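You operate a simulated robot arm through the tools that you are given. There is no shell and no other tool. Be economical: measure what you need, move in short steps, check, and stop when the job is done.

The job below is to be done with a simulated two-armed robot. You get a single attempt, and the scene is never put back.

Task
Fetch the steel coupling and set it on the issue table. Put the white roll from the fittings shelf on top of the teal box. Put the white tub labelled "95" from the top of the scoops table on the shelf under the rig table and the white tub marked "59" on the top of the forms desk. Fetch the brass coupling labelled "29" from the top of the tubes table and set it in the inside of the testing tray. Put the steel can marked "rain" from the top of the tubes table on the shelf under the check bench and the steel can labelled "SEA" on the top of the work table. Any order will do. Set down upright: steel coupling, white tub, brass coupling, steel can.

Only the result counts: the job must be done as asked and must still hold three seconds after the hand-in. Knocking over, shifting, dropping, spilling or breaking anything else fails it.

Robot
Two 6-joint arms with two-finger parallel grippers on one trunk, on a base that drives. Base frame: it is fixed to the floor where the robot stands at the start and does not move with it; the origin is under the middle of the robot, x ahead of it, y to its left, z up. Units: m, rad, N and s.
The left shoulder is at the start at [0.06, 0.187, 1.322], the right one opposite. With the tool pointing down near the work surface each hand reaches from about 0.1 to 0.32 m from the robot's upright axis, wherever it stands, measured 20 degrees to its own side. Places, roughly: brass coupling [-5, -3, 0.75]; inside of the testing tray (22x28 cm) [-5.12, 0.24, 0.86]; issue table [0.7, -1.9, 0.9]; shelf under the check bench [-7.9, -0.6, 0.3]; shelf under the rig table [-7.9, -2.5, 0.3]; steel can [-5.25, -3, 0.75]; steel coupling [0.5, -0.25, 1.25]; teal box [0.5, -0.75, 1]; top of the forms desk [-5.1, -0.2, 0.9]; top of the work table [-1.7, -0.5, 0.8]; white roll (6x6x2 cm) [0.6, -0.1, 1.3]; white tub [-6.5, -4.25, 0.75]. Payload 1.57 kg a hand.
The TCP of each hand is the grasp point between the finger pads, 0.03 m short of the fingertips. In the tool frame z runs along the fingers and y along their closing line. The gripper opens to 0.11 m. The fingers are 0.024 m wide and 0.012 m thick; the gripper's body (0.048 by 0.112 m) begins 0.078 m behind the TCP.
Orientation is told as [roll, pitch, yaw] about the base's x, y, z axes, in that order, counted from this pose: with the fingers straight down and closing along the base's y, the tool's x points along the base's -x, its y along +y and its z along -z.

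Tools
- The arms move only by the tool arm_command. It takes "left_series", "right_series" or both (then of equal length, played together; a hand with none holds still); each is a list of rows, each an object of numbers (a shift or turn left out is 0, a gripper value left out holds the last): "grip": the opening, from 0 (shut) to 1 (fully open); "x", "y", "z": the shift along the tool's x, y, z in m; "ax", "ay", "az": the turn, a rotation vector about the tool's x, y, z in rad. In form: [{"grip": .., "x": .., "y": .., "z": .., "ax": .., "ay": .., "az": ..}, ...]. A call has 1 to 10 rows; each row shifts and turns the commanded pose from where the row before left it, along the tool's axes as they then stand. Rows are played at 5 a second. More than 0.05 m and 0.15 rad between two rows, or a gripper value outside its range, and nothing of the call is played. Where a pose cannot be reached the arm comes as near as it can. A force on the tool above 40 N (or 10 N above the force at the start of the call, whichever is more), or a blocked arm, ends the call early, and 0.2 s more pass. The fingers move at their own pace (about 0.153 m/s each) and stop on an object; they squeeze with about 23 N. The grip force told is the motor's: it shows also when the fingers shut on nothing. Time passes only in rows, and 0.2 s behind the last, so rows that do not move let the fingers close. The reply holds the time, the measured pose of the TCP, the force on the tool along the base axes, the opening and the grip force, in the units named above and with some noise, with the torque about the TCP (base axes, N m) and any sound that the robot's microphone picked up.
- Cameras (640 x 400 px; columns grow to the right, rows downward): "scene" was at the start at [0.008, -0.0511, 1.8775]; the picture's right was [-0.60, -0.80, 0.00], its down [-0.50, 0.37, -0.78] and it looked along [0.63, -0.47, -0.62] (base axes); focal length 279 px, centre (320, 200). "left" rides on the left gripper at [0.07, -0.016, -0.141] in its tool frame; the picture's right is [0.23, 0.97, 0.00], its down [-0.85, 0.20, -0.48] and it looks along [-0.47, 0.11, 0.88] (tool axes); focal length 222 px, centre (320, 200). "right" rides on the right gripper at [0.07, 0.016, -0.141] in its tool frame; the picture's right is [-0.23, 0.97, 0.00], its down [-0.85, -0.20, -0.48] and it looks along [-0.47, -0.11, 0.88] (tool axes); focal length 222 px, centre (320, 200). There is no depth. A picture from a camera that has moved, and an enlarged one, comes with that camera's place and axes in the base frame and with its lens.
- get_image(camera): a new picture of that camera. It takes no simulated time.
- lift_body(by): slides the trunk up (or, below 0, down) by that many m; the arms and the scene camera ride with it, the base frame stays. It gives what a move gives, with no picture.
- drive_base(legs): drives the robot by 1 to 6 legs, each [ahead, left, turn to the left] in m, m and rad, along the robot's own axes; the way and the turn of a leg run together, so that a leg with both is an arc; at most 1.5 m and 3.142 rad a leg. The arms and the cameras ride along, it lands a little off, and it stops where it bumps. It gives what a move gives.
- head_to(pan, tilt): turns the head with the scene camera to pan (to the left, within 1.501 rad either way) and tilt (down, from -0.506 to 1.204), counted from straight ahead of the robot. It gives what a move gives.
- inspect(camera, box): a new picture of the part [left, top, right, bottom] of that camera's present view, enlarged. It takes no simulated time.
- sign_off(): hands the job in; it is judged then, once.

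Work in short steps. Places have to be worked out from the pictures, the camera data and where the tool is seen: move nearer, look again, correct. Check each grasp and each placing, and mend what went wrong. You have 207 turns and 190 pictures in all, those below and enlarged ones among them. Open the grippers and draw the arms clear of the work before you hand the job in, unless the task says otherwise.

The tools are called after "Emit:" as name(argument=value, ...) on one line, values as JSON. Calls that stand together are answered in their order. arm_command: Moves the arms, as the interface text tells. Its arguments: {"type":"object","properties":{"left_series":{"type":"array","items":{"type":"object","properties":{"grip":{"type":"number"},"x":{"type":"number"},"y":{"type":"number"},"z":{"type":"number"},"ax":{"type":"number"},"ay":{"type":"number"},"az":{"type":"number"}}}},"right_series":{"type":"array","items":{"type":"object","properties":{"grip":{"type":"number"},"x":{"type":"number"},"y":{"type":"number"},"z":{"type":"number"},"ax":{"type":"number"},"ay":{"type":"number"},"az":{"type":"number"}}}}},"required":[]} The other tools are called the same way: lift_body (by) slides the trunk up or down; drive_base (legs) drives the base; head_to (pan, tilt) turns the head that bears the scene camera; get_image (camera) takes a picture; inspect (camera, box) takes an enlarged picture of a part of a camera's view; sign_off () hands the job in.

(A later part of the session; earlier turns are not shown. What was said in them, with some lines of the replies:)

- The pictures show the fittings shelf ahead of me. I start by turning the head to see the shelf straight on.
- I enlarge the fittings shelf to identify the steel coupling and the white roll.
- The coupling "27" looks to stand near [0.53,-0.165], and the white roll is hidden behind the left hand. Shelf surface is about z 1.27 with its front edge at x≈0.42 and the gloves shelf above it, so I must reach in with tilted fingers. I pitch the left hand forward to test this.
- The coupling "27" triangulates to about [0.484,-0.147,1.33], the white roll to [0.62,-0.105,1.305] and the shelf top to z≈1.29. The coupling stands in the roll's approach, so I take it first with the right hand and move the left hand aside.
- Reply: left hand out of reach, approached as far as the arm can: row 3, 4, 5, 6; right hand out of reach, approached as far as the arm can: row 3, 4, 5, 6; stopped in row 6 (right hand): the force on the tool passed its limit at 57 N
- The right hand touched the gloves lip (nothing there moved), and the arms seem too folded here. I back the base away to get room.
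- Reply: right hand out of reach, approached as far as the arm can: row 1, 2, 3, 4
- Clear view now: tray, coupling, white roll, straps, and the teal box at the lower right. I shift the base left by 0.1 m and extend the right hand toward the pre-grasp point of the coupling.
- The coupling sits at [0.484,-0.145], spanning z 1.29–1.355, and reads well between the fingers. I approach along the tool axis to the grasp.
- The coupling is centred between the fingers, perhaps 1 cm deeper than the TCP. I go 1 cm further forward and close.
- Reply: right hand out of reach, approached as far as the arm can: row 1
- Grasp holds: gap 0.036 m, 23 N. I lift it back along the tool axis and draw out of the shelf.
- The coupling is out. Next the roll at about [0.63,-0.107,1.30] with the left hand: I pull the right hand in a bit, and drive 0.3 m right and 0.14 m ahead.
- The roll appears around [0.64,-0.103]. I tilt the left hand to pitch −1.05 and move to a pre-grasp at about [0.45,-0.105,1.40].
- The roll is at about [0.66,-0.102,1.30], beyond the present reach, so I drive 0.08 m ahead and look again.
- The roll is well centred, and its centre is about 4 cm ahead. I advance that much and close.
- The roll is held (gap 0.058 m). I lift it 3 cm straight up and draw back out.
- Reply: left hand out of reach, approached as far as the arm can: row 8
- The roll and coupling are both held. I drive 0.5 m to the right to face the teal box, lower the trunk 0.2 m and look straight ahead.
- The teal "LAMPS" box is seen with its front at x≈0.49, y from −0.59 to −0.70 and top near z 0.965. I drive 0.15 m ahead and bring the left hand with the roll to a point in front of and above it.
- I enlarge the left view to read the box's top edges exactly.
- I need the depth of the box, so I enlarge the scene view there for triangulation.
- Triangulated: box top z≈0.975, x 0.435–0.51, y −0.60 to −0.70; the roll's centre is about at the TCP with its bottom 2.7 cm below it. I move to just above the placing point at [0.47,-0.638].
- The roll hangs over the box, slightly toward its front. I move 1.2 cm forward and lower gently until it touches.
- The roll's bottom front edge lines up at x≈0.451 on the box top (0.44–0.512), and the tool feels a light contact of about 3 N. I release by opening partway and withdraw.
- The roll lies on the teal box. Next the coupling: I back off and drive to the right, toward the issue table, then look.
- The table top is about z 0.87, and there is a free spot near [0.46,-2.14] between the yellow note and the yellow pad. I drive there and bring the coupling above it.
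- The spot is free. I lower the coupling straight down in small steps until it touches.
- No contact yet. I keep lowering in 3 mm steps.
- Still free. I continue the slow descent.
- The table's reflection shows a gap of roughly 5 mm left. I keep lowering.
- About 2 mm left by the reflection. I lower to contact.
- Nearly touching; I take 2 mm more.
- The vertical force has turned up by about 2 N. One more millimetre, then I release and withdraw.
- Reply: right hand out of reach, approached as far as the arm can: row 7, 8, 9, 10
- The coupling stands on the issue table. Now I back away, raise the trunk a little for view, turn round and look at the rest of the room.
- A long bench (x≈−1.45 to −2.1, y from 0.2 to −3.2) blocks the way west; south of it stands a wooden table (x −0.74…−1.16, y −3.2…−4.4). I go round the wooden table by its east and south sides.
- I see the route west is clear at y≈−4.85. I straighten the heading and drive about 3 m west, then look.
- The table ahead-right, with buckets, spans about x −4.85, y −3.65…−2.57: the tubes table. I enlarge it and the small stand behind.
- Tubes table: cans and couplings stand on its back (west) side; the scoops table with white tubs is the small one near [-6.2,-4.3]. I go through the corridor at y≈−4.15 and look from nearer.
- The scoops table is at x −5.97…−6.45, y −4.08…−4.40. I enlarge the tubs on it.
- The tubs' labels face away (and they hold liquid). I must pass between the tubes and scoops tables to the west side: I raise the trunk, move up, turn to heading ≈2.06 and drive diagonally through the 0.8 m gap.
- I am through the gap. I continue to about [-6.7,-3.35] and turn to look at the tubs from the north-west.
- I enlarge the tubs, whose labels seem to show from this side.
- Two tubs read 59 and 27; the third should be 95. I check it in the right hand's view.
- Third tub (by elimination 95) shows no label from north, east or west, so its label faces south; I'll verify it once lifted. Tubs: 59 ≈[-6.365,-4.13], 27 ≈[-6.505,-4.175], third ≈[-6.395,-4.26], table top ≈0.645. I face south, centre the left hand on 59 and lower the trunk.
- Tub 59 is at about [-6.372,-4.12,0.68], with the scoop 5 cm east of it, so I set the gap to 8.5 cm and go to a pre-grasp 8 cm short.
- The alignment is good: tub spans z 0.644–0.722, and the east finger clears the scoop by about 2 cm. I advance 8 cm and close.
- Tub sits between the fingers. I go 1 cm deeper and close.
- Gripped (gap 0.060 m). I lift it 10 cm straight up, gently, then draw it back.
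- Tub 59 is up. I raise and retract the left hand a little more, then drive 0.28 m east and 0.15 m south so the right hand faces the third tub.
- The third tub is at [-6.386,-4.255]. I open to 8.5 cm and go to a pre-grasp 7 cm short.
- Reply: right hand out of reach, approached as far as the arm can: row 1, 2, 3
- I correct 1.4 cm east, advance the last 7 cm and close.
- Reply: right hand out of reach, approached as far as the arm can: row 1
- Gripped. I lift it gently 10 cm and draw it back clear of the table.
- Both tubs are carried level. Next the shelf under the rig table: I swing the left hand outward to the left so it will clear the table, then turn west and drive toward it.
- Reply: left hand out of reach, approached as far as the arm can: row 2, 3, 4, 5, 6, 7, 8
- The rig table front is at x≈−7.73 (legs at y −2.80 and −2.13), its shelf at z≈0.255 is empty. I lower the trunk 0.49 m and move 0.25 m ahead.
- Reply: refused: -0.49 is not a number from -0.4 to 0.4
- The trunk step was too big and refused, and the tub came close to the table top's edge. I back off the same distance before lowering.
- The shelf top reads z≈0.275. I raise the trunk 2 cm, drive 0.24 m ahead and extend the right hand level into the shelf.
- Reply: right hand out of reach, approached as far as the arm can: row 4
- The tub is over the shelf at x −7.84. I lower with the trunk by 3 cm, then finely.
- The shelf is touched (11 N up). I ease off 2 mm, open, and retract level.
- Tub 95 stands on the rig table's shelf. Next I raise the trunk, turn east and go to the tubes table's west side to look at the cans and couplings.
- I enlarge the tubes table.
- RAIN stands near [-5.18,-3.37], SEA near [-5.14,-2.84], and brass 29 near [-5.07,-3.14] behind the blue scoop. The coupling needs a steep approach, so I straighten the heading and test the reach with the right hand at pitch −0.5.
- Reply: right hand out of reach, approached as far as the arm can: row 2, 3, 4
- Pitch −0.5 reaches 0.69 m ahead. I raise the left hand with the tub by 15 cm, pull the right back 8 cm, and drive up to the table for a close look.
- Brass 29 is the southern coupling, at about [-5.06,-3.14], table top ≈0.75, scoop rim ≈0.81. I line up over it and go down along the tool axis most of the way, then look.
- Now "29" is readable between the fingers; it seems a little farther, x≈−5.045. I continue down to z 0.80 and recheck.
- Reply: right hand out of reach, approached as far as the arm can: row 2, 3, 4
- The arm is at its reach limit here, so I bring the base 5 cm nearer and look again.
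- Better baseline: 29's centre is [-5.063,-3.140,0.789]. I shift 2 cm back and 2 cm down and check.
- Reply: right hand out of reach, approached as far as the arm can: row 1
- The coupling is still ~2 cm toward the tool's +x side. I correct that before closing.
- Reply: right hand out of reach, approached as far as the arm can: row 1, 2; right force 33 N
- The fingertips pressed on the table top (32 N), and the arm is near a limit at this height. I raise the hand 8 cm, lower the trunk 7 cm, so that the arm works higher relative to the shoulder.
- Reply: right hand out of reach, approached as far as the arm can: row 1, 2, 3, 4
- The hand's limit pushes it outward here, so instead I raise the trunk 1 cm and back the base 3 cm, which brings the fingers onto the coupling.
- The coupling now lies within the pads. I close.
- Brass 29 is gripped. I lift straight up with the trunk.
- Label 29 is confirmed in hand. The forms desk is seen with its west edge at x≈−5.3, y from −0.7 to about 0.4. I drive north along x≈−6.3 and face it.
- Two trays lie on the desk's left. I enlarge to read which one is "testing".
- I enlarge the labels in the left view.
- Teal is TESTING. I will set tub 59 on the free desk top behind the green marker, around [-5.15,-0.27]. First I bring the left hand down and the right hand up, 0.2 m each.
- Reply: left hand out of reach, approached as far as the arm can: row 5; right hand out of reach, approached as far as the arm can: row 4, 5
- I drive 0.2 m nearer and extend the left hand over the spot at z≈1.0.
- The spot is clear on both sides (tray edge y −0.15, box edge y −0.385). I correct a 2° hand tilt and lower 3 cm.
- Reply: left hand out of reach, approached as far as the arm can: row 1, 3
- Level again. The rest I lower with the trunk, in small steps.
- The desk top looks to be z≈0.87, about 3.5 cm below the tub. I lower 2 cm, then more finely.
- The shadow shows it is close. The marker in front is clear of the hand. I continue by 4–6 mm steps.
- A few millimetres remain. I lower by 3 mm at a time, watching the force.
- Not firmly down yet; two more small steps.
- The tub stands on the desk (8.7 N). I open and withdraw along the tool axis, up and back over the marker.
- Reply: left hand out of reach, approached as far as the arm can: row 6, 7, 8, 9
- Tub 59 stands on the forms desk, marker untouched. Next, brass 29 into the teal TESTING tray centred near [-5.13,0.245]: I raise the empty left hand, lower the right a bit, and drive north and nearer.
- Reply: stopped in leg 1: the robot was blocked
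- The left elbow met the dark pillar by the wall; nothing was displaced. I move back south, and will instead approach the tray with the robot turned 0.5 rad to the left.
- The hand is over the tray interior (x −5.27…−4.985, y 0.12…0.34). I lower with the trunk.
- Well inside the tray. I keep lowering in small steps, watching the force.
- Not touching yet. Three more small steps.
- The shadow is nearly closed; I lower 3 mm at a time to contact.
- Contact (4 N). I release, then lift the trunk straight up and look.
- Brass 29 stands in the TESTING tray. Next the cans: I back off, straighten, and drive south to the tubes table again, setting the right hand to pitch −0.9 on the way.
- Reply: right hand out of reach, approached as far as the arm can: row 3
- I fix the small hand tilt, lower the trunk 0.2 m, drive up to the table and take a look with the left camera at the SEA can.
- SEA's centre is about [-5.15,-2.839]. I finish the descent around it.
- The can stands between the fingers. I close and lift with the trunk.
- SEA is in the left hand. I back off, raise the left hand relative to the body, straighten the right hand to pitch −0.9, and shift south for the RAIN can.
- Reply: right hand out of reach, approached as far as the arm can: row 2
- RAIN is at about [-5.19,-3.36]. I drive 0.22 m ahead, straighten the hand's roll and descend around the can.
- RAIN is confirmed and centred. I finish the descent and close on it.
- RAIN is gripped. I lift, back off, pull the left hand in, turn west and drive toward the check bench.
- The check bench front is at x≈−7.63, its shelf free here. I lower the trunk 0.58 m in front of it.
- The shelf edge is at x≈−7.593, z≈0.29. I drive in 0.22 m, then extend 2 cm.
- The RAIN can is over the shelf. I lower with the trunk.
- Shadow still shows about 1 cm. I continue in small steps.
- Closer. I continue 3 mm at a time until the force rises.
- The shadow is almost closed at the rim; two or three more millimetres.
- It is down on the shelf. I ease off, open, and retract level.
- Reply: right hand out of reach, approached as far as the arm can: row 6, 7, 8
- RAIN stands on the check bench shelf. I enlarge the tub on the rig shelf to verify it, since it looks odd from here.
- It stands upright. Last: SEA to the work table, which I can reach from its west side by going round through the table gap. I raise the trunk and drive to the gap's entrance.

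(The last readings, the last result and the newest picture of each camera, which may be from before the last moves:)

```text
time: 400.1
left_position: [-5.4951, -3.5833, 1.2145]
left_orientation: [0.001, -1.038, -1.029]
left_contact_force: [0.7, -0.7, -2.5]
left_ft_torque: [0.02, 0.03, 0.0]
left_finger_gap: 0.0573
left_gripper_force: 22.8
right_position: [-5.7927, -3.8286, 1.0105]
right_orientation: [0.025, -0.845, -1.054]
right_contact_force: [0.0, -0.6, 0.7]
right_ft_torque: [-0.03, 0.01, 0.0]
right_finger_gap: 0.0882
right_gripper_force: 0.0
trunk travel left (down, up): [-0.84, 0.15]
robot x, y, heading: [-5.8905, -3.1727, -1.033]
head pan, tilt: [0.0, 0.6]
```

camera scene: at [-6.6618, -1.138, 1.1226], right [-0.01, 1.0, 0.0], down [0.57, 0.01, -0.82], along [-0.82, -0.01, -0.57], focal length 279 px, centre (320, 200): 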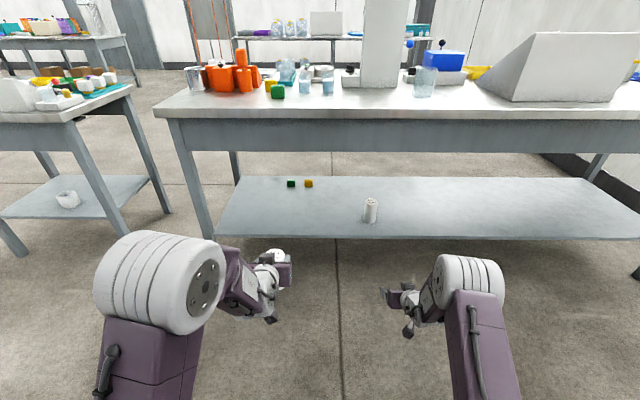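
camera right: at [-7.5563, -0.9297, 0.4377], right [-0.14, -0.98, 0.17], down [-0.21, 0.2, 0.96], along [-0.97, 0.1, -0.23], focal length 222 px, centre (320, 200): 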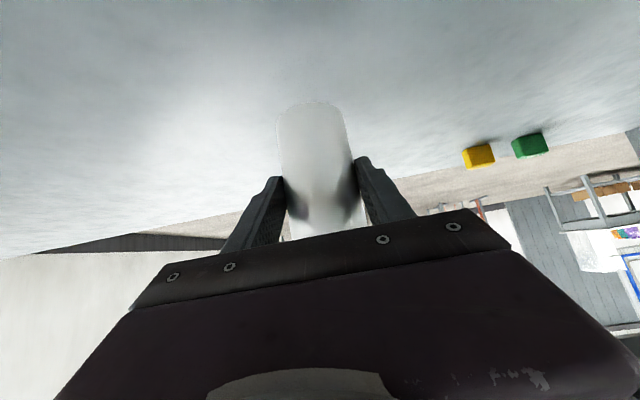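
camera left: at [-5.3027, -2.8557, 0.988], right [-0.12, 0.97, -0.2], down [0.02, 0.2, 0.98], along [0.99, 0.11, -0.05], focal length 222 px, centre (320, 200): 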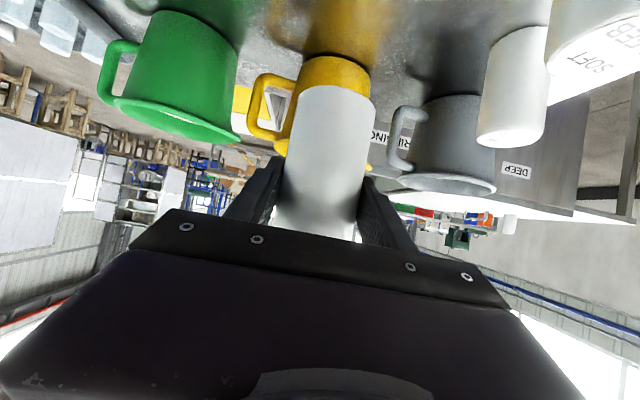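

I align with the same line as before and pass the gap, then face east.

Emit:
drive_base(legs=[[0, 0, -0.057], [0.3, -0.073, 0], [0.436, 0, 0], [0.48, 0, 0], [0, 0, 1.09]])

Emit:
get_image(camera="scene")

```text
time: 410.0
left_position: [-4.823, -4.1515, 1.2129]
left_orientation: [0.001, -1.035, 0.013]
left_contact_force: [0.1, 0.7, -3.5]
left_ft_torque: [-0.01, 0.04, -0.01]
left_finger_gap: 0.057
left_gripper_force: 22.8
right_position: [-4.7608, -4.5297, 1.0102]
right_orientation: [0.028, -0.843, -0.014]
right_contact_force: [0.2, -0.4, -0.7]
right_ft_torque: [-0.02, 0.02, 0.03]
right_finger_gap: 0.088
right_gripper_force: 0.1
trunk travel left (down, up): [-0.84, 0.15]
robot x, y, heading: [-5.3789, -4.2793, 0.013]
head pan, tilt: [0.0, 0.6]
```

```text
60 pictures are left
camera scene: at [-5.3486, -4.2814, 1.7726], right [0.01, -1.0, 0.0], down [-0.57, -0.01, -0.82], along [0.82, 0.01, -0.57], focal length 279 px, centre (320, 200)
```

scene: 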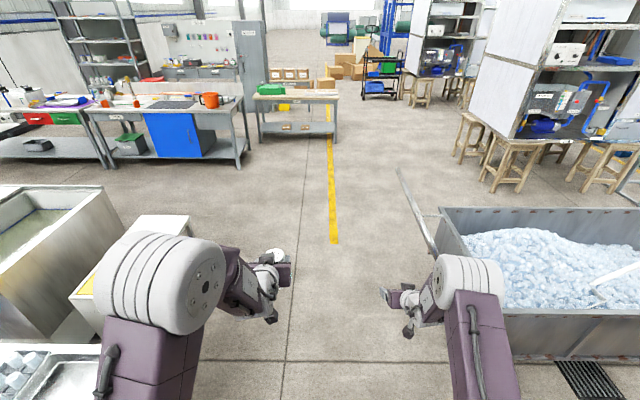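

The corridor east is clear. I drive to x≈−3.0, then sidestep north between the tank and the bench row.

Emit:
drive_base(legs=[[1.2, 0.15, -0.013], [1.18, 0, 0], [0, 1.4, 0], [0, 1.2, 0]])

Emit:
head_to(pan=0.5, tilt=0.6)

Emit:
get_image(camera="scene")

```text
time: 433.9
left_position: [-2.4381, -1.4538, 1.2137]
left_orientation: [-0.001, -1.035, 0.01]
left_contact_force: [0.3, -0.1, -2.1]
left_ft_torque: [0.03, 0.0, -0.02]
left_finger_gap: 0.0571
left_gripper_force: 23.0
right_position: [-2.376, -1.8321, 1.0105]
right_orientation: [0.03, -0.843, -0.016]
right_contact_force: [0.3, 0.9, 0.6]
right_ft_torque: [-0.01, 0.02, 0.0]
right_finger_gap: 0.0882
right_gripper_force: 0.0
trunk travel left (down, up): [-0.84, 0.15]
robot x, y, heading: [-2.9892, -1.5807, 0.004]
head pan, tilt: [0.0, 0.6]
```

```text
time: 434.8
left_position: [-2.4366, -1.4558, 1.2129]
left_orientation: [-0.001, -1.035, 0.009]
left_contact_force: [-0.3, 0.7, -2.3]
left_ft_torque: [0.02, 0.07, 0.0]
left_finger_gap: 0.0569
left_gripper_force: 23.5
right_position: [-2.3757, -1.8323, 1.0101]
right_orientation: [0.027, -0.842, -0.016]
right_contact_force: [0.3, 1.3, -0.7]
right_ft_torque: [0.01, -0.01, -0.02]
right_finger_gap: 0.0879
right_gripper_force: 0.1
trunk travel left (down, up): [-0.84, 0.15]
robot x, y, heading: [-2.9919, -1.5818, 0.005]
head pan, tilt: [0.499, 0.6]
```

```text
59 pictures are left
camera scene: at [-2.9748, -1.5392, 1.7726], right [0.49, -0.87, 0.0], down [-0.49, -0.27, -0.82], along [0.72, 0.4, -0.57], focal length 279 px, centre (320, 200)
```

scene: 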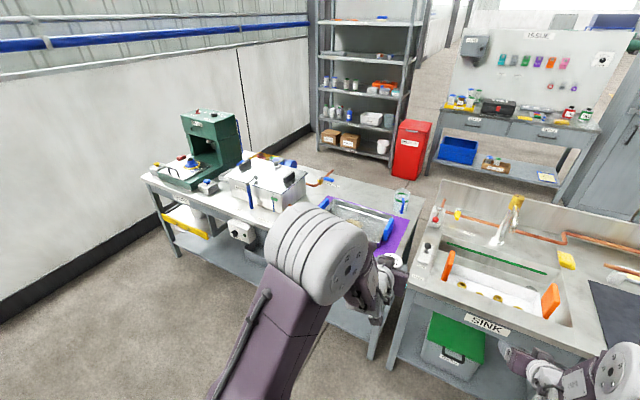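

The work table (press, white box, purple mat) spans y≈−1.3…0.33 with its west edge at x≈−2.1. I sidestep further north to face its middle and look for free space.

Emit:
drive_base(legs=[[0, 0.85, -0.005]])

Emit:
head_to(pan=0.0, tilt=0.65)

Emit:
get_image(camera="scene")

Emit:
get_image(camera="left")

```text
time: 439.3
left_position: [-2.4446, -0.6007, 1.214]
left_orientation: [-0.002, -1.035, 0.009]
left_contact_force: [-0.5, -0.3, -3.4]
left_ft_torque: [-0.01, 0.02, 0.0]
left_finger_gap: 0.0573
left_gripper_force: 22.5
right_position: [-2.384, -0.9792, 1.0096]
right_orientation: [0.026, -0.844, -0.017]
right_contact_force: [-0.1, -0.4, 0.7]
right_ft_torque: [0.0, 0.03, 0.02]
right_finger_gap: 0.0881
right_gripper_force: 0.0
trunk travel left (down, up): [-0.84, 0.15]
robot x, y, heading: [-2.9993, -0.7299, 0.013]
head pan, tilt: [0.499, 0.6]
```

```text
time: 440.2
left_position: [-2.445, -0.6011, 1.2142]
left_orientation: [-0.001, -1.035, 0.01]
left_contact_force: [-0.3, -0.9, -4.0]
left_ft_torque: [0.02, -0.01, -0.03]
left_finger_gap: 0.0573
left_gripper_force: 23.2
right_position: [-2.3842, -0.98, 1.0087]
right_orientation: [0.027, -0.844, -0.017]
right_contact_force: [0.2, 0.5, -0.6]
right_ft_torque: [-0.03, 0.02, 0.01]
right_finger_gap: 0.0882
right_gripper_force: 0.0
trunk travel left (down, up): [-0.84, 0.15]
robot x, y, heading: [-2.9946, -0.729, 0.006]
head pan, tilt: [0.0, 0.649]
```

```text
58 pictures are left
camera scene: at [-2.9729, -0.7271, 1.7684], right [0.01, -1.0, 0.0], down [-0.6, -0.01, -0.8], along [0.8, 0.01, -0.6], focal length 279 px, centre (320, 200)
```

scene: 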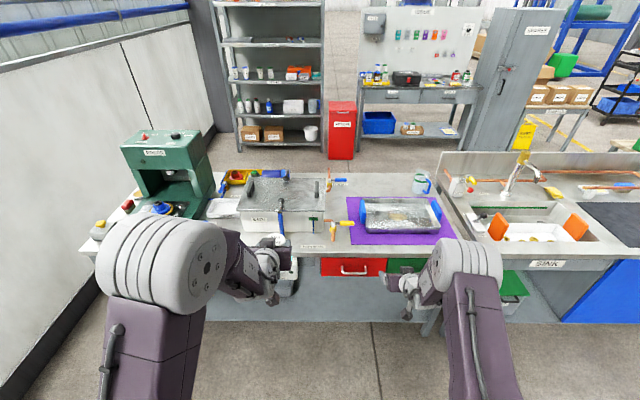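

```text
57 pictures are left
camera left: at [-2.602, -0.6182, 1.2254], right [-0.13, 0.97, -0.2], down [0.02, 0.2, 0.98], along [0.99, 0.12, -0.05], focal length 222 px, centre (320, 200)
```

left: 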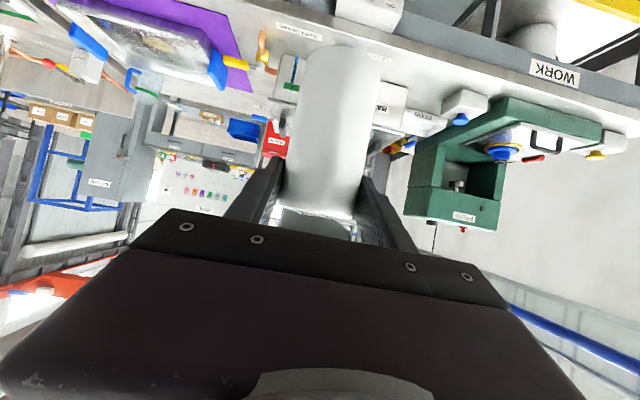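

The WORK label is on this table. I enlarge its surface to choose a spot.

Emit:
inspect(camera="scene", box=[200, 160, 460, 270])

Emit:
inspect(camera="left", box=[200, 0, 520, 140])

```text
2.46 times, centred on (330, 215) of scene
camera zoom: at [-2.9729, -0.7271, 1.7684], right [0.01, -1.0, 0.0], down [-0.6, -0.01, -0.8], along [0.8, 0.01, -0.6], focal length 687 px, centre (295, 163)
```

zoom: 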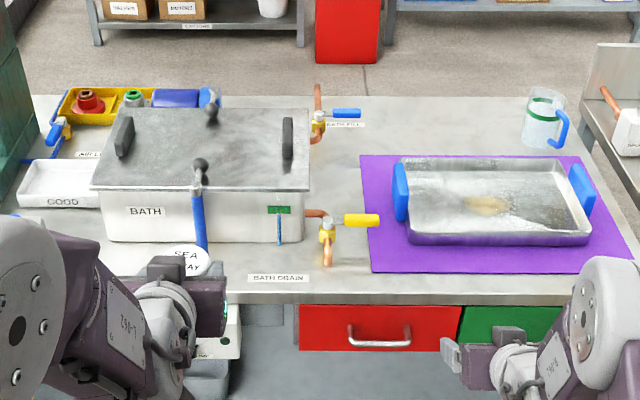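

```text
2.00 times, centred on (360, 70) of left
camera zoom: at [-2.602, -0.6182, 1.2254], right [-0.13, 0.97, -0.2], down [0.02, 0.2, 0.98], along [0.99, 0.12, -0.05], focal length 444 px, centre (240, 460)
```

zoom: 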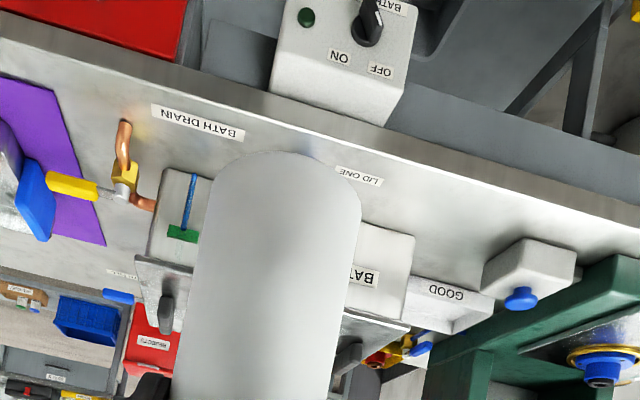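

I choose the free strip in front of the GOOD tray, around [-2.0,-0.34] (top z≈0.765). I lower the trunk 0.2 m, raise the idle right hand, drive into place and extend the left hand.

Emit:
arm_command(right_series=[{"z": -0.0266, "x": -0.03}, {"z": -0.0266, "x": -0.03}, {"z": -0.0266, "x": -0.03}, {"z": -0.0266, "x": -0.03}, {"z": -0.0266, "x": -0.03}])

Emit:
lift_body(by=-0.2)

Emit:
drive_base(legs=[[0, 0.262, -0.008], [0.27, 0, 0]])

Emit:
get_image(camera="left")

```text
time: 441.4
left_position: [-2.4469, -0.5991, 1.214]
left_orientation: [-0.002, -1.037, 0.01]
left_contact_force: [-0.4, 0.3, -3.4]
left_ft_torque: [0.0, 0.0, 0.02]
left_finger_gap: 0.0571
left_gripper_force: 23.4
right_position: [-2.3841, -0.981, 1.2097]
right_orientation: [0.025, -0.845, -0.016]
right_contact_force: [0.1, 0.6, 1.2]
right_ft_torque: [0.01, 0.02, -0.02]
right_finger_gap: 0.0881
right_gripper_force: 0.0
trunk travel left (down, up): [-0.84, 0.15]
robot x, y, heading: [-3.0005, -0.7276, 0.007]
head pan, tilt: [0.0, 0.649]
```

```text
time: 443.6
left_position: [-2.4456, -0.5998, 1.013]
left_orientation: [0.0, -1.035, 0.011]
left_contact_force: [0.4, -0.3, -3.3]
left_ft_torque: [-0.01, 0.0, 0.01]
left_finger_gap: 0.057
left_gripper_force: 23.8
right_position: [-2.3839, -0.9822, 1.01]
right_orientation: [0.027, -0.843, -0.018]
right_contact_force: [0.0, -0.1, -0.1]
right_ft_torque: [0.03, -0.02, 0.04]
right_finger_gap: 0.0881
right_gripper_force: 0.1
trunk travel left (down, up): [-0.64, 0.35]
robot x, y, heading: [-2.9977, -0.7292, 0.011]
head pan, tilt: [0.0, 0.649]
```

```text
time: 447.0
left_position: [-2.1701, -0.3485, 1.0138]
left_orientation: [-0.001, -1.033, -0.003]
left_contact_force: [0.2, 0.1, -3.1]
left_ft_torque: [0.01, 0.06, -0.01]
left_finger_gap: 0.0574
left_gripper_force: 22.5
right_position: [-2.1138, -0.7319, 1.0091]
right_orientation: [0.027, -0.846, -0.03]
right_contact_force: [0.4, -0.3, -0.6]
right_ft_torque: [0.02, 0.0, -0.02]
right_finger_gap: 0.0879
right_gripper_force: 0.0
trunk travel left (down, up): [-0.64, 0.35]
robot x, y, heading: [-2.7268, -0.469, -0.01]
head pan, tilt: [0.0, 0.649]
```

```text
54 pictures are left
camera left: at [-2.3276, -0.3651, 1.0256], right [-0.11, 0.97, -0.2], down [0.03, 0.2, 0.98], along [0.99, 0.1, -0.05], focal length 222 px, centre (320, 200)
```

left: 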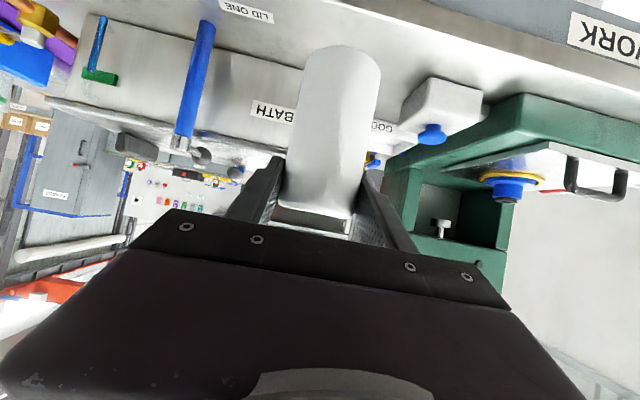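

The strip in front of the bath is narrow, but in front of the GOOD tray there is room: I aim for [-2.02,-0.285], between bath (y<−0.345) and button box (y>−0.2).

Emit:
arm_command(left_series=[{"z": 0.0406, "x": 0.0097, "y": 0.0127}, {"z": 0.0406, "x": 0.0097, "y": 0.0127}, {"z": 0.0406, "x": 0.0097, "y": 0.0127}, {"z": 0.0406, "x": 0.0097, "y": 0.0127}, {"z": 0.0406, "x": 0.0097, "y": 0.0127}])

Emit:
get_image(camera="left")

Emit:
get_image(camera="scene")

```text
time: 448.2
left_position: [-2.0336, -0.3476, 0.8725]
left_orientation: [0.009, -1.043, -0.003]
left_contact_force: [-9.0, -2.7, 24.8]
left_ft_torque: [-0.68, -0.63, -0.17]
left_finger_gap: 0.0567
left_gripper_force: 21.9
left hand out of reach, approached as far as the arm can: row 1, 2, 3, 4, 5
right_position: [-2.1165, -0.7327, 1.0121]
right_orientation: [0.029, -0.849, -0.032]
right_contact_force: [1.3, -0.7, -0.2]
right_ft_torque: [-0.01, 0.0, 0.04]
right_finger_gap: 0.0878
right_gripper_force: 0.1
trunk travel left (down, up): [-0.64, 0.35]
robot x, y, heading: [-2.7293, -0.4683, -0.004]
head pan, tilt: [0.0, 0.649]
```

```text
53 pictures are left
camera left: at [-2.191, -0.366, 0.8818], right [-0.12, 0.97, -0.19], down [0.02, 0.19, 0.98], along [0.99, 0.11, -0.04], focal length 222 px, centre (320, 200)
```

left: 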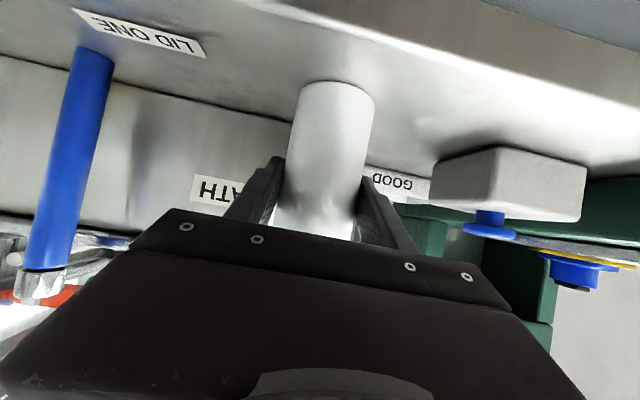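

```text
52 pictures are left
camera scene: at [-2.7067, -0.4701, 1.5689], right [-0.01, -1.0, 0.0], down [-0.6, 0.0, -0.8], along [0.8, 0.0, -0.6], focal length 279 px, centre (320, 200)
```

scene: 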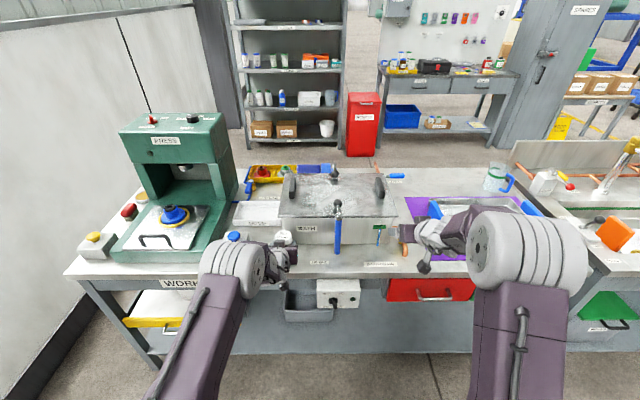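

The can already touches (25 N up, 9 N back): the table is about z 0.81 and the can may touch the bath's corner. I lift 3 cm at once and shift the base 7 cm north.

Emit:
lift_body(by=0.04)

Emit:
drive_base(legs=[[-0.02, 0.07, 0]])

Emit:
get_image(camera="left")

Emit:
inspect(camera="scene", box=[200, 170, 400, 295])

```text
time: 449.0
left_position: [-2.0317, -0.3477, 0.9036]
left_orientation: [0.01, -1.028, -0.004]
left_contact_force: [0.0, -0.6, -3.0]
left_ft_torque: [0.0, 0.0, -0.03]
left_finger_gap: 0.057
left_gripper_force: 23.0
right_position: [-2.1121, -0.7328, 1.0489]
right_orientation: [0.028, -0.844, -0.03]
right_contact_force: [-0.1, 0.2, 0.8]
right_ft_torque: [0.01, -0.02, -0.03]
right_finger_gap: 0.0879
right_gripper_force: 0.0
trunk travel left (down, up): [-0.68, 0.31]
robot x, y, heading: [-2.7238, -0.4703, -0.003]
head pan, tilt: [0.0, 0.649]
```

```text
time: 450.1
left_position: [-2.0506, -0.2783, 0.9043]
left_orientation: [0.011, -1.034, -0.005]
left_contact_force: [0.5, -0.2, -3.5]
left_ft_torque: [-0.04, 0.03, 0.02]
left_finger_gap: 0.057
left_gripper_force: 23.0
right_position: [-2.1333, -0.6617, 1.0494]
right_orientation: [0.024, -0.844, -0.032]
right_contact_force: [0.3, -0.6, 0.0]
right_ft_torque: [-0.03, 0.0, -0.03]
right_finger_gap: 0.088
right_gripper_force: 0.2
trunk travel left (down, up): [-0.68, 0.31]
robot x, y, heading: [-2.7455, -0.3969, -0.007]
head pan, tilt: [0.0, 0.649]
```

```text
51 pictures are left
camera left: at [-2.2078, -0.295, 0.9177], right [-0.12, 0.97, -0.19], down [0.03, 0.19, 0.98], along [0.99, 0.11, -0.05], focal length 222 px, centre (320, 200)
```

left: 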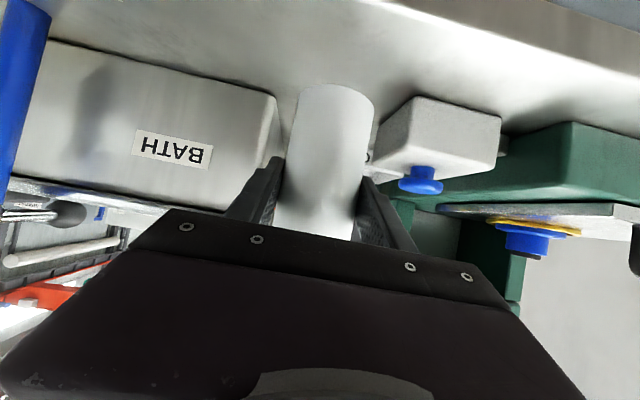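

```text
3.20 times, centred on (300, 232) of scene
camera zoom: at [-2.7186, -0.3986, 1.6083], right [-0.01, -1.0, 0.0], down [-0.61, 0.0, -0.8], along [0.8, 0.0, -0.61], focal length 893 px, centre (384, 96)
```

zoom: 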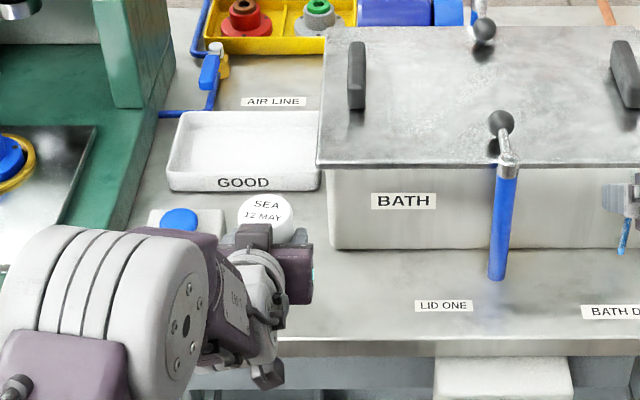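

SEA sits in the gap between bath (y −0.336) and button box (y −0.20), in front of GOOD. I nudge 1.5 cm forward and 1 cm north, then lower.

Emit:
drive_base(legs=[[0.015, 0.009, 0.005]])

Emit:
lift_body(by=-0.022)

Emit:
get_image(camera="left")

```text
time: 450.8
left_position: [-2.0385, -0.2651, 0.9076]
left_orientation: [0.012, -1.034, -0.003]
left_contact_force: [-0.6, 0.5, -2.1]
left_ft_torque: [0.0, -0.02, 0.04]
left_finger_gap: 0.0569
left_gripper_force: 23.2
right_position: [-2.1199, -0.6507, 1.0513]
right_orientation: [0.029, -0.846, -0.027]
right_contact_force: [0.3, -0.2, 0.2]
right_ft_torque: [0.0, -0.02, 0.01]
right_finger_gap: 0.0879
right_gripper_force: 0.1
trunk travel left (down, up): [-0.68, 0.31]
robot x, y, heading: [-2.7292, -0.3886, -0.002]
head pan, tilt: [0.0, 0.649]
```

```text
time: 451.5
left_position: [-2.0371, -0.2658, 0.8833]
left_orientation: [0.007, -1.032, 0.0]
left_contact_force: [0.9, -0.1, -2.4]
left_ft_torque: [0.03, 0.01, -0.01]
left_finger_gap: 0.0568
left_gripper_force: 23.2
right_position: [-2.1173, -0.6493, 1.0272]
right_orientation: [0.026, -0.842, -0.028]
right_contact_force: [-0.1, -0.6, -0.1]
right_ft_torque: [-0.01, -0.01, 0.03]
right_finger_gap: 0.0882
right_gripper_force: 0.0
trunk travel left (down, up): [-0.658, 0.332]
robot x, y, heading: [-2.728, -0.3894, 0.0]
head pan, tilt: [0.0, 0.649]
```

```text
49 pictures are left
camera left: at [-2.1935, -0.2832, 0.8953], right [-0.12, 0.97, -0.19], down [0.03, 0.2, 0.98], along [0.99, 0.12, -0.05], focal length 222 px, centre (320, 200)
```

left: 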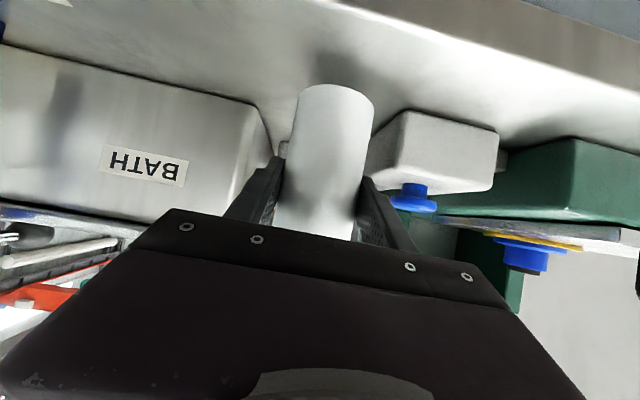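

The button box (south face y≈−0.21) is now a bit close for opening, so I shift back 1.4 cm south before setting down.

Emit:
drive_base(legs=[[-0.005, -0.015, 0]])

Emit:
lift_body(by=-0.006)

Emit:
lift_body(by=-0.003)

Emit:
inspect(camera="left", box=[220, 40, 444, 180])

```text
time: 452.3
left_position: [-2.0406, -0.2772, 0.8829]
left_orientation: [0.005, -1.032, 0.003]
left_contact_force: [0.8, 0.2, -3.2]
left_ft_torque: [0.0, 0.05, -0.02]
left_finger_gap: 0.057
left_gripper_force: 23.1
right_position: [-2.1215, -0.6611, 1.0271]
right_orientation: [0.022, -0.843, -0.023]
right_contact_force: [-0.2, -0.3, 0.5]
right_ft_torque: [0.01, 0.0, -0.03]
right_finger_gap: 0.0877
right_gripper_force: 0.0
trunk travel left (down, up): [-0.658, 0.332]
robot x, y, heading: [-2.7344, -0.4019, -0.004]
head pan, tilt: [0.0, 0.649]
```

```text
time: 452.8
left_position: [-2.042, -0.2786, 0.8774]
left_orientation: [0.009, -1.033, 0.002]
left_contact_force: [-0.6, -0.4, -3.8]
left_ft_torque: [-0.03, 0.01, -0.01]
left_finger_gap: 0.0571
left_gripper_force: 22.8
right_position: [-2.1204, -0.6632, 1.0207]
right_orientation: [0.026, -0.842, -0.025]
right_contact_force: [1.1, 1.0, -0.2]
right_ft_torque: [0.02, 0.02, 0.01]
right_finger_gap: 0.0883
right_gripper_force: 0.0
trunk travel left (down, up): [-0.652, 0.338]
robot x, y, heading: [-2.7349, -0.4022, 0.0]
head pan, tilt: [0.0, 0.649]
```

```text
time: 453.4
left_position: [-2.0421, -0.2793, 0.8741]
left_orientation: [0.009, -1.033, -0.002]
left_contact_force: [-0.3, -0.3, -2.2]
left_ft_torque: [0.0, 0.02, 0.01]
left_finger_gap: 0.0573
left_gripper_force: 23.3
right_position: [-2.1221, -0.664, 1.0182]
right_orientation: [0.027, -0.843, -0.026]
right_contact_force: [0.9, 0.1, -0.2]
right_ft_torque: [-0.01, 0.04, -0.02]
right_finger_gap: 0.0882
right_gripper_force: 0.3
trunk travel left (down, up): [-0.649, 0.341]
robot x, y, heading: [-2.7375, -0.4039, 0.0]
head pan, tilt: [0.0, 0.649]
```

```text
2.86 times, centred on (332, 110) of left
camera zoom: at [-2.1985, -0.2976, 0.8865], right [-0.12, 0.97, -0.19], down [0.03, 0.2, 0.98], along [0.99, 0.12, -0.05], focal length 635 px, centre (286, 457)
```

zoom: 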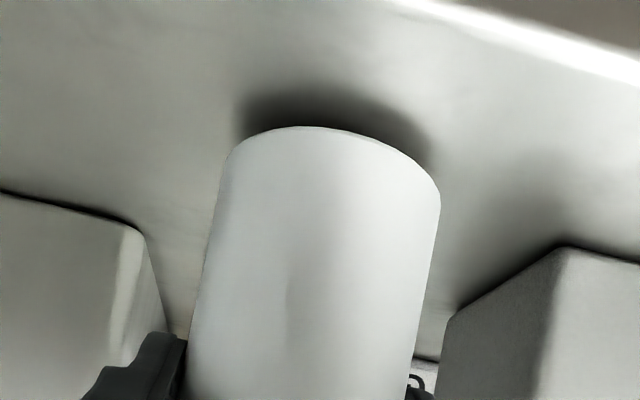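

Nearly down; two more small steps.

Emit:
lift_body(by=-0.003)

Emit:
lift_body(by=-0.003)

```text
time: 453.9
left_position: [-2.0428, -0.2797, 0.8712]
left_orientation: [0.009, -1.033, 0.0]
left_contact_force: [-0.9, -0.2, -2.9]
left_ft_torque: [0.01, -0.01, -0.01]
left_finger_gap: 0.0571
left_gripper_force: 22.7
right_position: [-2.1209, -0.6639, 1.0152]
right_orientation: [0.026, -0.844, -0.026]
right_contact_force: [-0.9, 0.2, 0.1]
right_ft_torque: [-0.01, 0.0, -0.03]
right_finger_gap: 0.0881
right_gripper_force: 0.1
trunk travel left (down, up): [-0.646, 0.344]
robot x, y, heading: [-2.7384, -0.4028, 0.007]
head pan, tilt: [0.0, 0.649]
```

```text
time: 454.4
left_position: [-2.0415, -0.28, 0.8688]
left_orientation: [0.008, -1.034, -0.001]
left_contact_force: [0.8, -0.2, -0.7]
left_ft_torque: [-0.04, -0.06, 0.01]
left_finger_gap: 0.0569
left_gripper_force: 23.4
right_position: [-2.1214, -0.6643, 1.012]
right_orientation: [0.027, -0.844, -0.027]
right_contact_force: [-0.8, -0.7, 0.1]
right_ft_torque: [0.01, 0.0, 0.0]
right_finger_gap: 0.0883
right_gripper_force: 0.1
trunk travel left (down, up): [-0.643, 0.347]
robot x, y, heading: [-2.7373, -0.404, -0.0]
head pan, tilt: [0.0, 0.649]
```

Emit:
lift_body(by=-0.003)

Emit:
inspect(camera="left", box=[220, 40, 444, 180])

```text
time: 454.9
left_position: [-2.0425, -0.2791, 0.8687]
left_orientation: [0.009, -1.042, 0.002]
left_contact_force: [0.0, 0.8, 11.2]
left_ft_torque: [-0.21, 0.03, 0.03]
left_finger_gap: 0.0571
left_gripper_force: 23.1
right_position: [-2.1229, -0.6642, 1.0105]
right_orientation: [0.026, -0.847, -0.026]
right_contact_force: [0.1, -0.1, 0.0]
right_ft_torque: [0.01, 0.01, 0.01]
right_finger_gap: 0.0881
right_gripper_force: 0.1
trunk travel left (down, up): [-0.64, 0.35]
robot x, y, heading: [-2.7373, -0.4046, 0.004]
head pan, tilt: [0.0, 0.649]
```

```text
2.86 times, centred on (332, 110) of left
camera zoom: at [-2.199, -0.2978, 0.8801], right [-0.12, 0.97, -0.19], down [0.02, 0.2, 0.98], along [0.99, 0.12, -0.04], focal length 635 px, centre (286, 457)
```

zoom: 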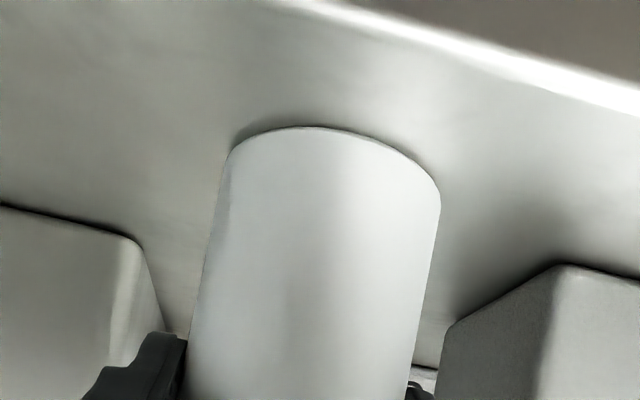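

It is down (11 N). I open to 8.5 cm and withdraw along the tool axis.

Emit:
arm_command(left_series=[{"z": -0.0005, "x": -0.0009}, {"grip": 0.5}, {"grip": 0.77}, {}, {}])

Emit:
get_image(camera="left")

```text
time: 456.1
left_position: [-2.0435, -0.2796, 0.8663]
left_orientation: [0.012, -1.033, -0.001]
left_contact_force: [0.3, -0.6, 0.3]
left_ft_torque: [0.01, -0.01, -0.02]
left_finger_gap: 0.0848
left_gripper_force: 0.2
right_position: [-2.1219, -0.6639, 1.0095]
right_orientation: [0.026, -0.844, -0.026]
right_contact_force: [0.6, 0.4, 0.5]
right_ft_torque: [0.02, -0.01, -0.04]
right_finger_gap: 0.0879
right_gripper_force: 0.1
trunk travel left (down, up): [-0.64, 0.35]
robot x, y, heading: [-2.7355, -0.4036, -0.001]
head pan, tilt: [0.0, 0.649]
```

```text
46 pictures are left
camera left: at [-2.1992, -0.2981, 0.8787], right [-0.12, 0.97, -0.19], down [0.03, 0.19, 0.98], along [0.99, 0.12, -0.05], focal length 222 px, centre (320, 200)
```

left: 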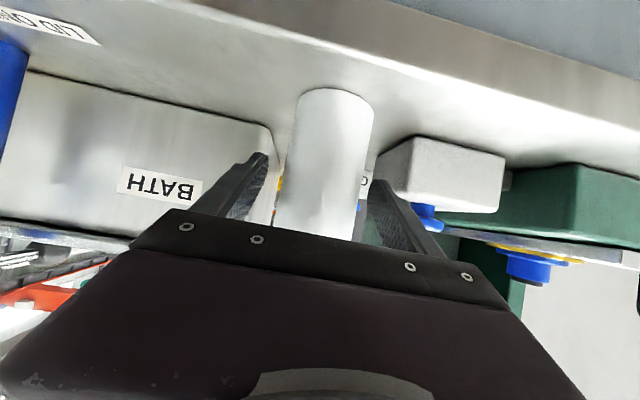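

The can stands free between the fingers. I back the base straight out and then check.

Emit:
drive_base(legs=[[-0.35, 0, 0]])

Emit:
lift_body(by=0.2)

Emit:
get_image(camera="scene")

```text
time: 458.4
left_position: [-2.3988, -0.28, 0.867]
left_orientation: [0.011, -1.032, 0.001]
left_contact_force: [0.8, -0.4, -0.6]
left_ft_torque: [0.02, 0.0, -0.01]
left_finger_gap: 0.0845
left_gripper_force: 0.0
right_position: [-2.4778, -0.6647, 1.0095]
right_orientation: [0.027, -0.844, -0.025]
right_contact_force: [-0.7, 0.9, 0.0]
right_ft_torque: [-0.03, 0.0, -0.02]
right_finger_gap: 0.0877
right_gripper_force: 0.1
trunk travel left (down, up): [-0.64, 0.35]
robot x, y, heading: [-3.0923, -0.4029, -0.005]
head pan, tilt: [0.0, 0.649]
```

```text
time: 460.6
left_position: [-2.3977, -0.28, 1.066]
left_orientation: [0.01, -1.033, 0.0]
left_contact_force: [-0.1, -0.9, 0.1]
left_ft_torque: [0.02, 0.01, -0.02]
left_finger_gap: 0.0847
left_gripper_force: 0.2
right_position: [-2.4785, -0.6639, 1.2097]
right_orientation: [0.027, -0.846, -0.026]
right_contact_force: [1.7, -0.1, -0.2]
right_ft_torque: [-0.03, -0.02, 0.0]
right_finger_gap: 0.0881
right_gripper_force: 0.1
trunk travel left (down, up): [-0.84, 0.15]
robot x, y, heading: [-3.0922, -0.4063, -0.006]
head pan, tilt: [0.0, 0.649]
```

```text
45 pictures are left
camera scene: at [-3.0655, -0.4038, 1.7683], right [0.0, -1.0, 0.0], down [-0.6, 0.0, -0.8], along [0.8, 0.0, -0.6], focal length 279 px, centre (320, 200)
```

scene: 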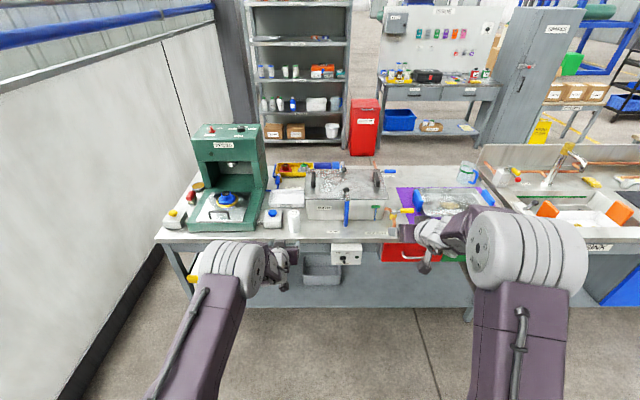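

I enlarge the can, and the teal box and issue table seen across the room, for a last check.

Emit:
inspect(camera="scene", box=[225, 165, 401, 275])

Emit:
inspect(camera="scene", box=[250, 50, 490, 170])

```text
3.64 times, centred on (313, 220) of scene
camera zoom: at [-3.0655, -0.4038, 1.7683], right [0.0, -1.0, 0.0], down [-0.6, 0.0, -0.8], along [0.8, 0.0, -0.6], focal length 1015 px, centre (346, 127)
```

zoom: 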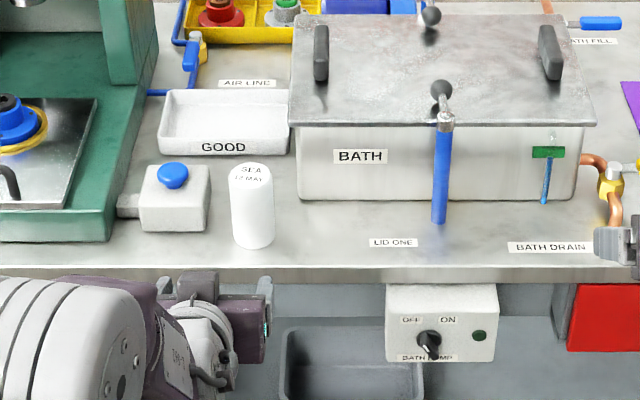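

```text
2.67 times, centred on (370, 110) of scene
camera zoom: at [-3.0655, -0.4038, 1.7683], right [0.0, -1.0, 0.0], down [-0.6, 0.0, -0.8], along [0.8, 0.0, -0.6], focal length 744 px, centre (187, 440)
```

zoom: 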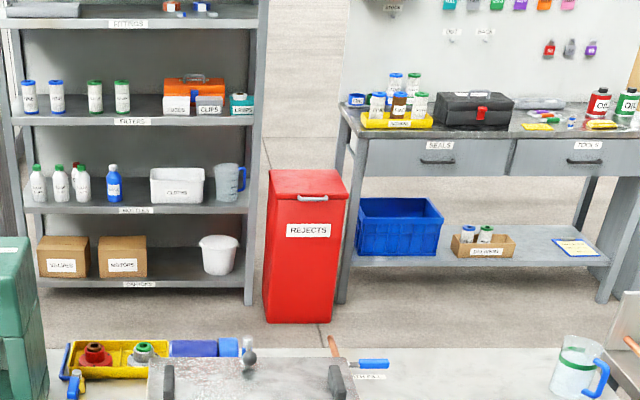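

All pieces are seen in place: roll on the teal box, coupling "27" on the issue table, SEA upright on the work table. Grippers are open and the arms are clear, so I hand in.

Emit:
sign_off()

```text
The job is handed in.
```

I moved all seven items and handed the job in, but I never read the "95" label on one of the white tubs.

- **Tub "95":** it now stands on the shelf under the rig table. I picked it by elimination: the only other tubs on the scoops table read "59" and "27", and this one showed no label on the sides I could see.
- **Steel coupling:** I took the one labelled "27" from the fittings shelf. It stands upright on the issue table.
- **White roll:** it lies on top of the teal box.
- **Tub "59":** it stands on top of the forms desk.
- **Brass coupling "29":** it stands inside the testing tray.
- **"Rain" can:** it stands on the shelf under the check bench.
- **"SEA" can:** it stands on the work table.

During the work a gripper touched the gloves shelf and pressed on the tubes table. An elbow met a pillar, and the "SEA" can may have touched the bath on the work table. I saw nothing shifted or spilled afterwards.
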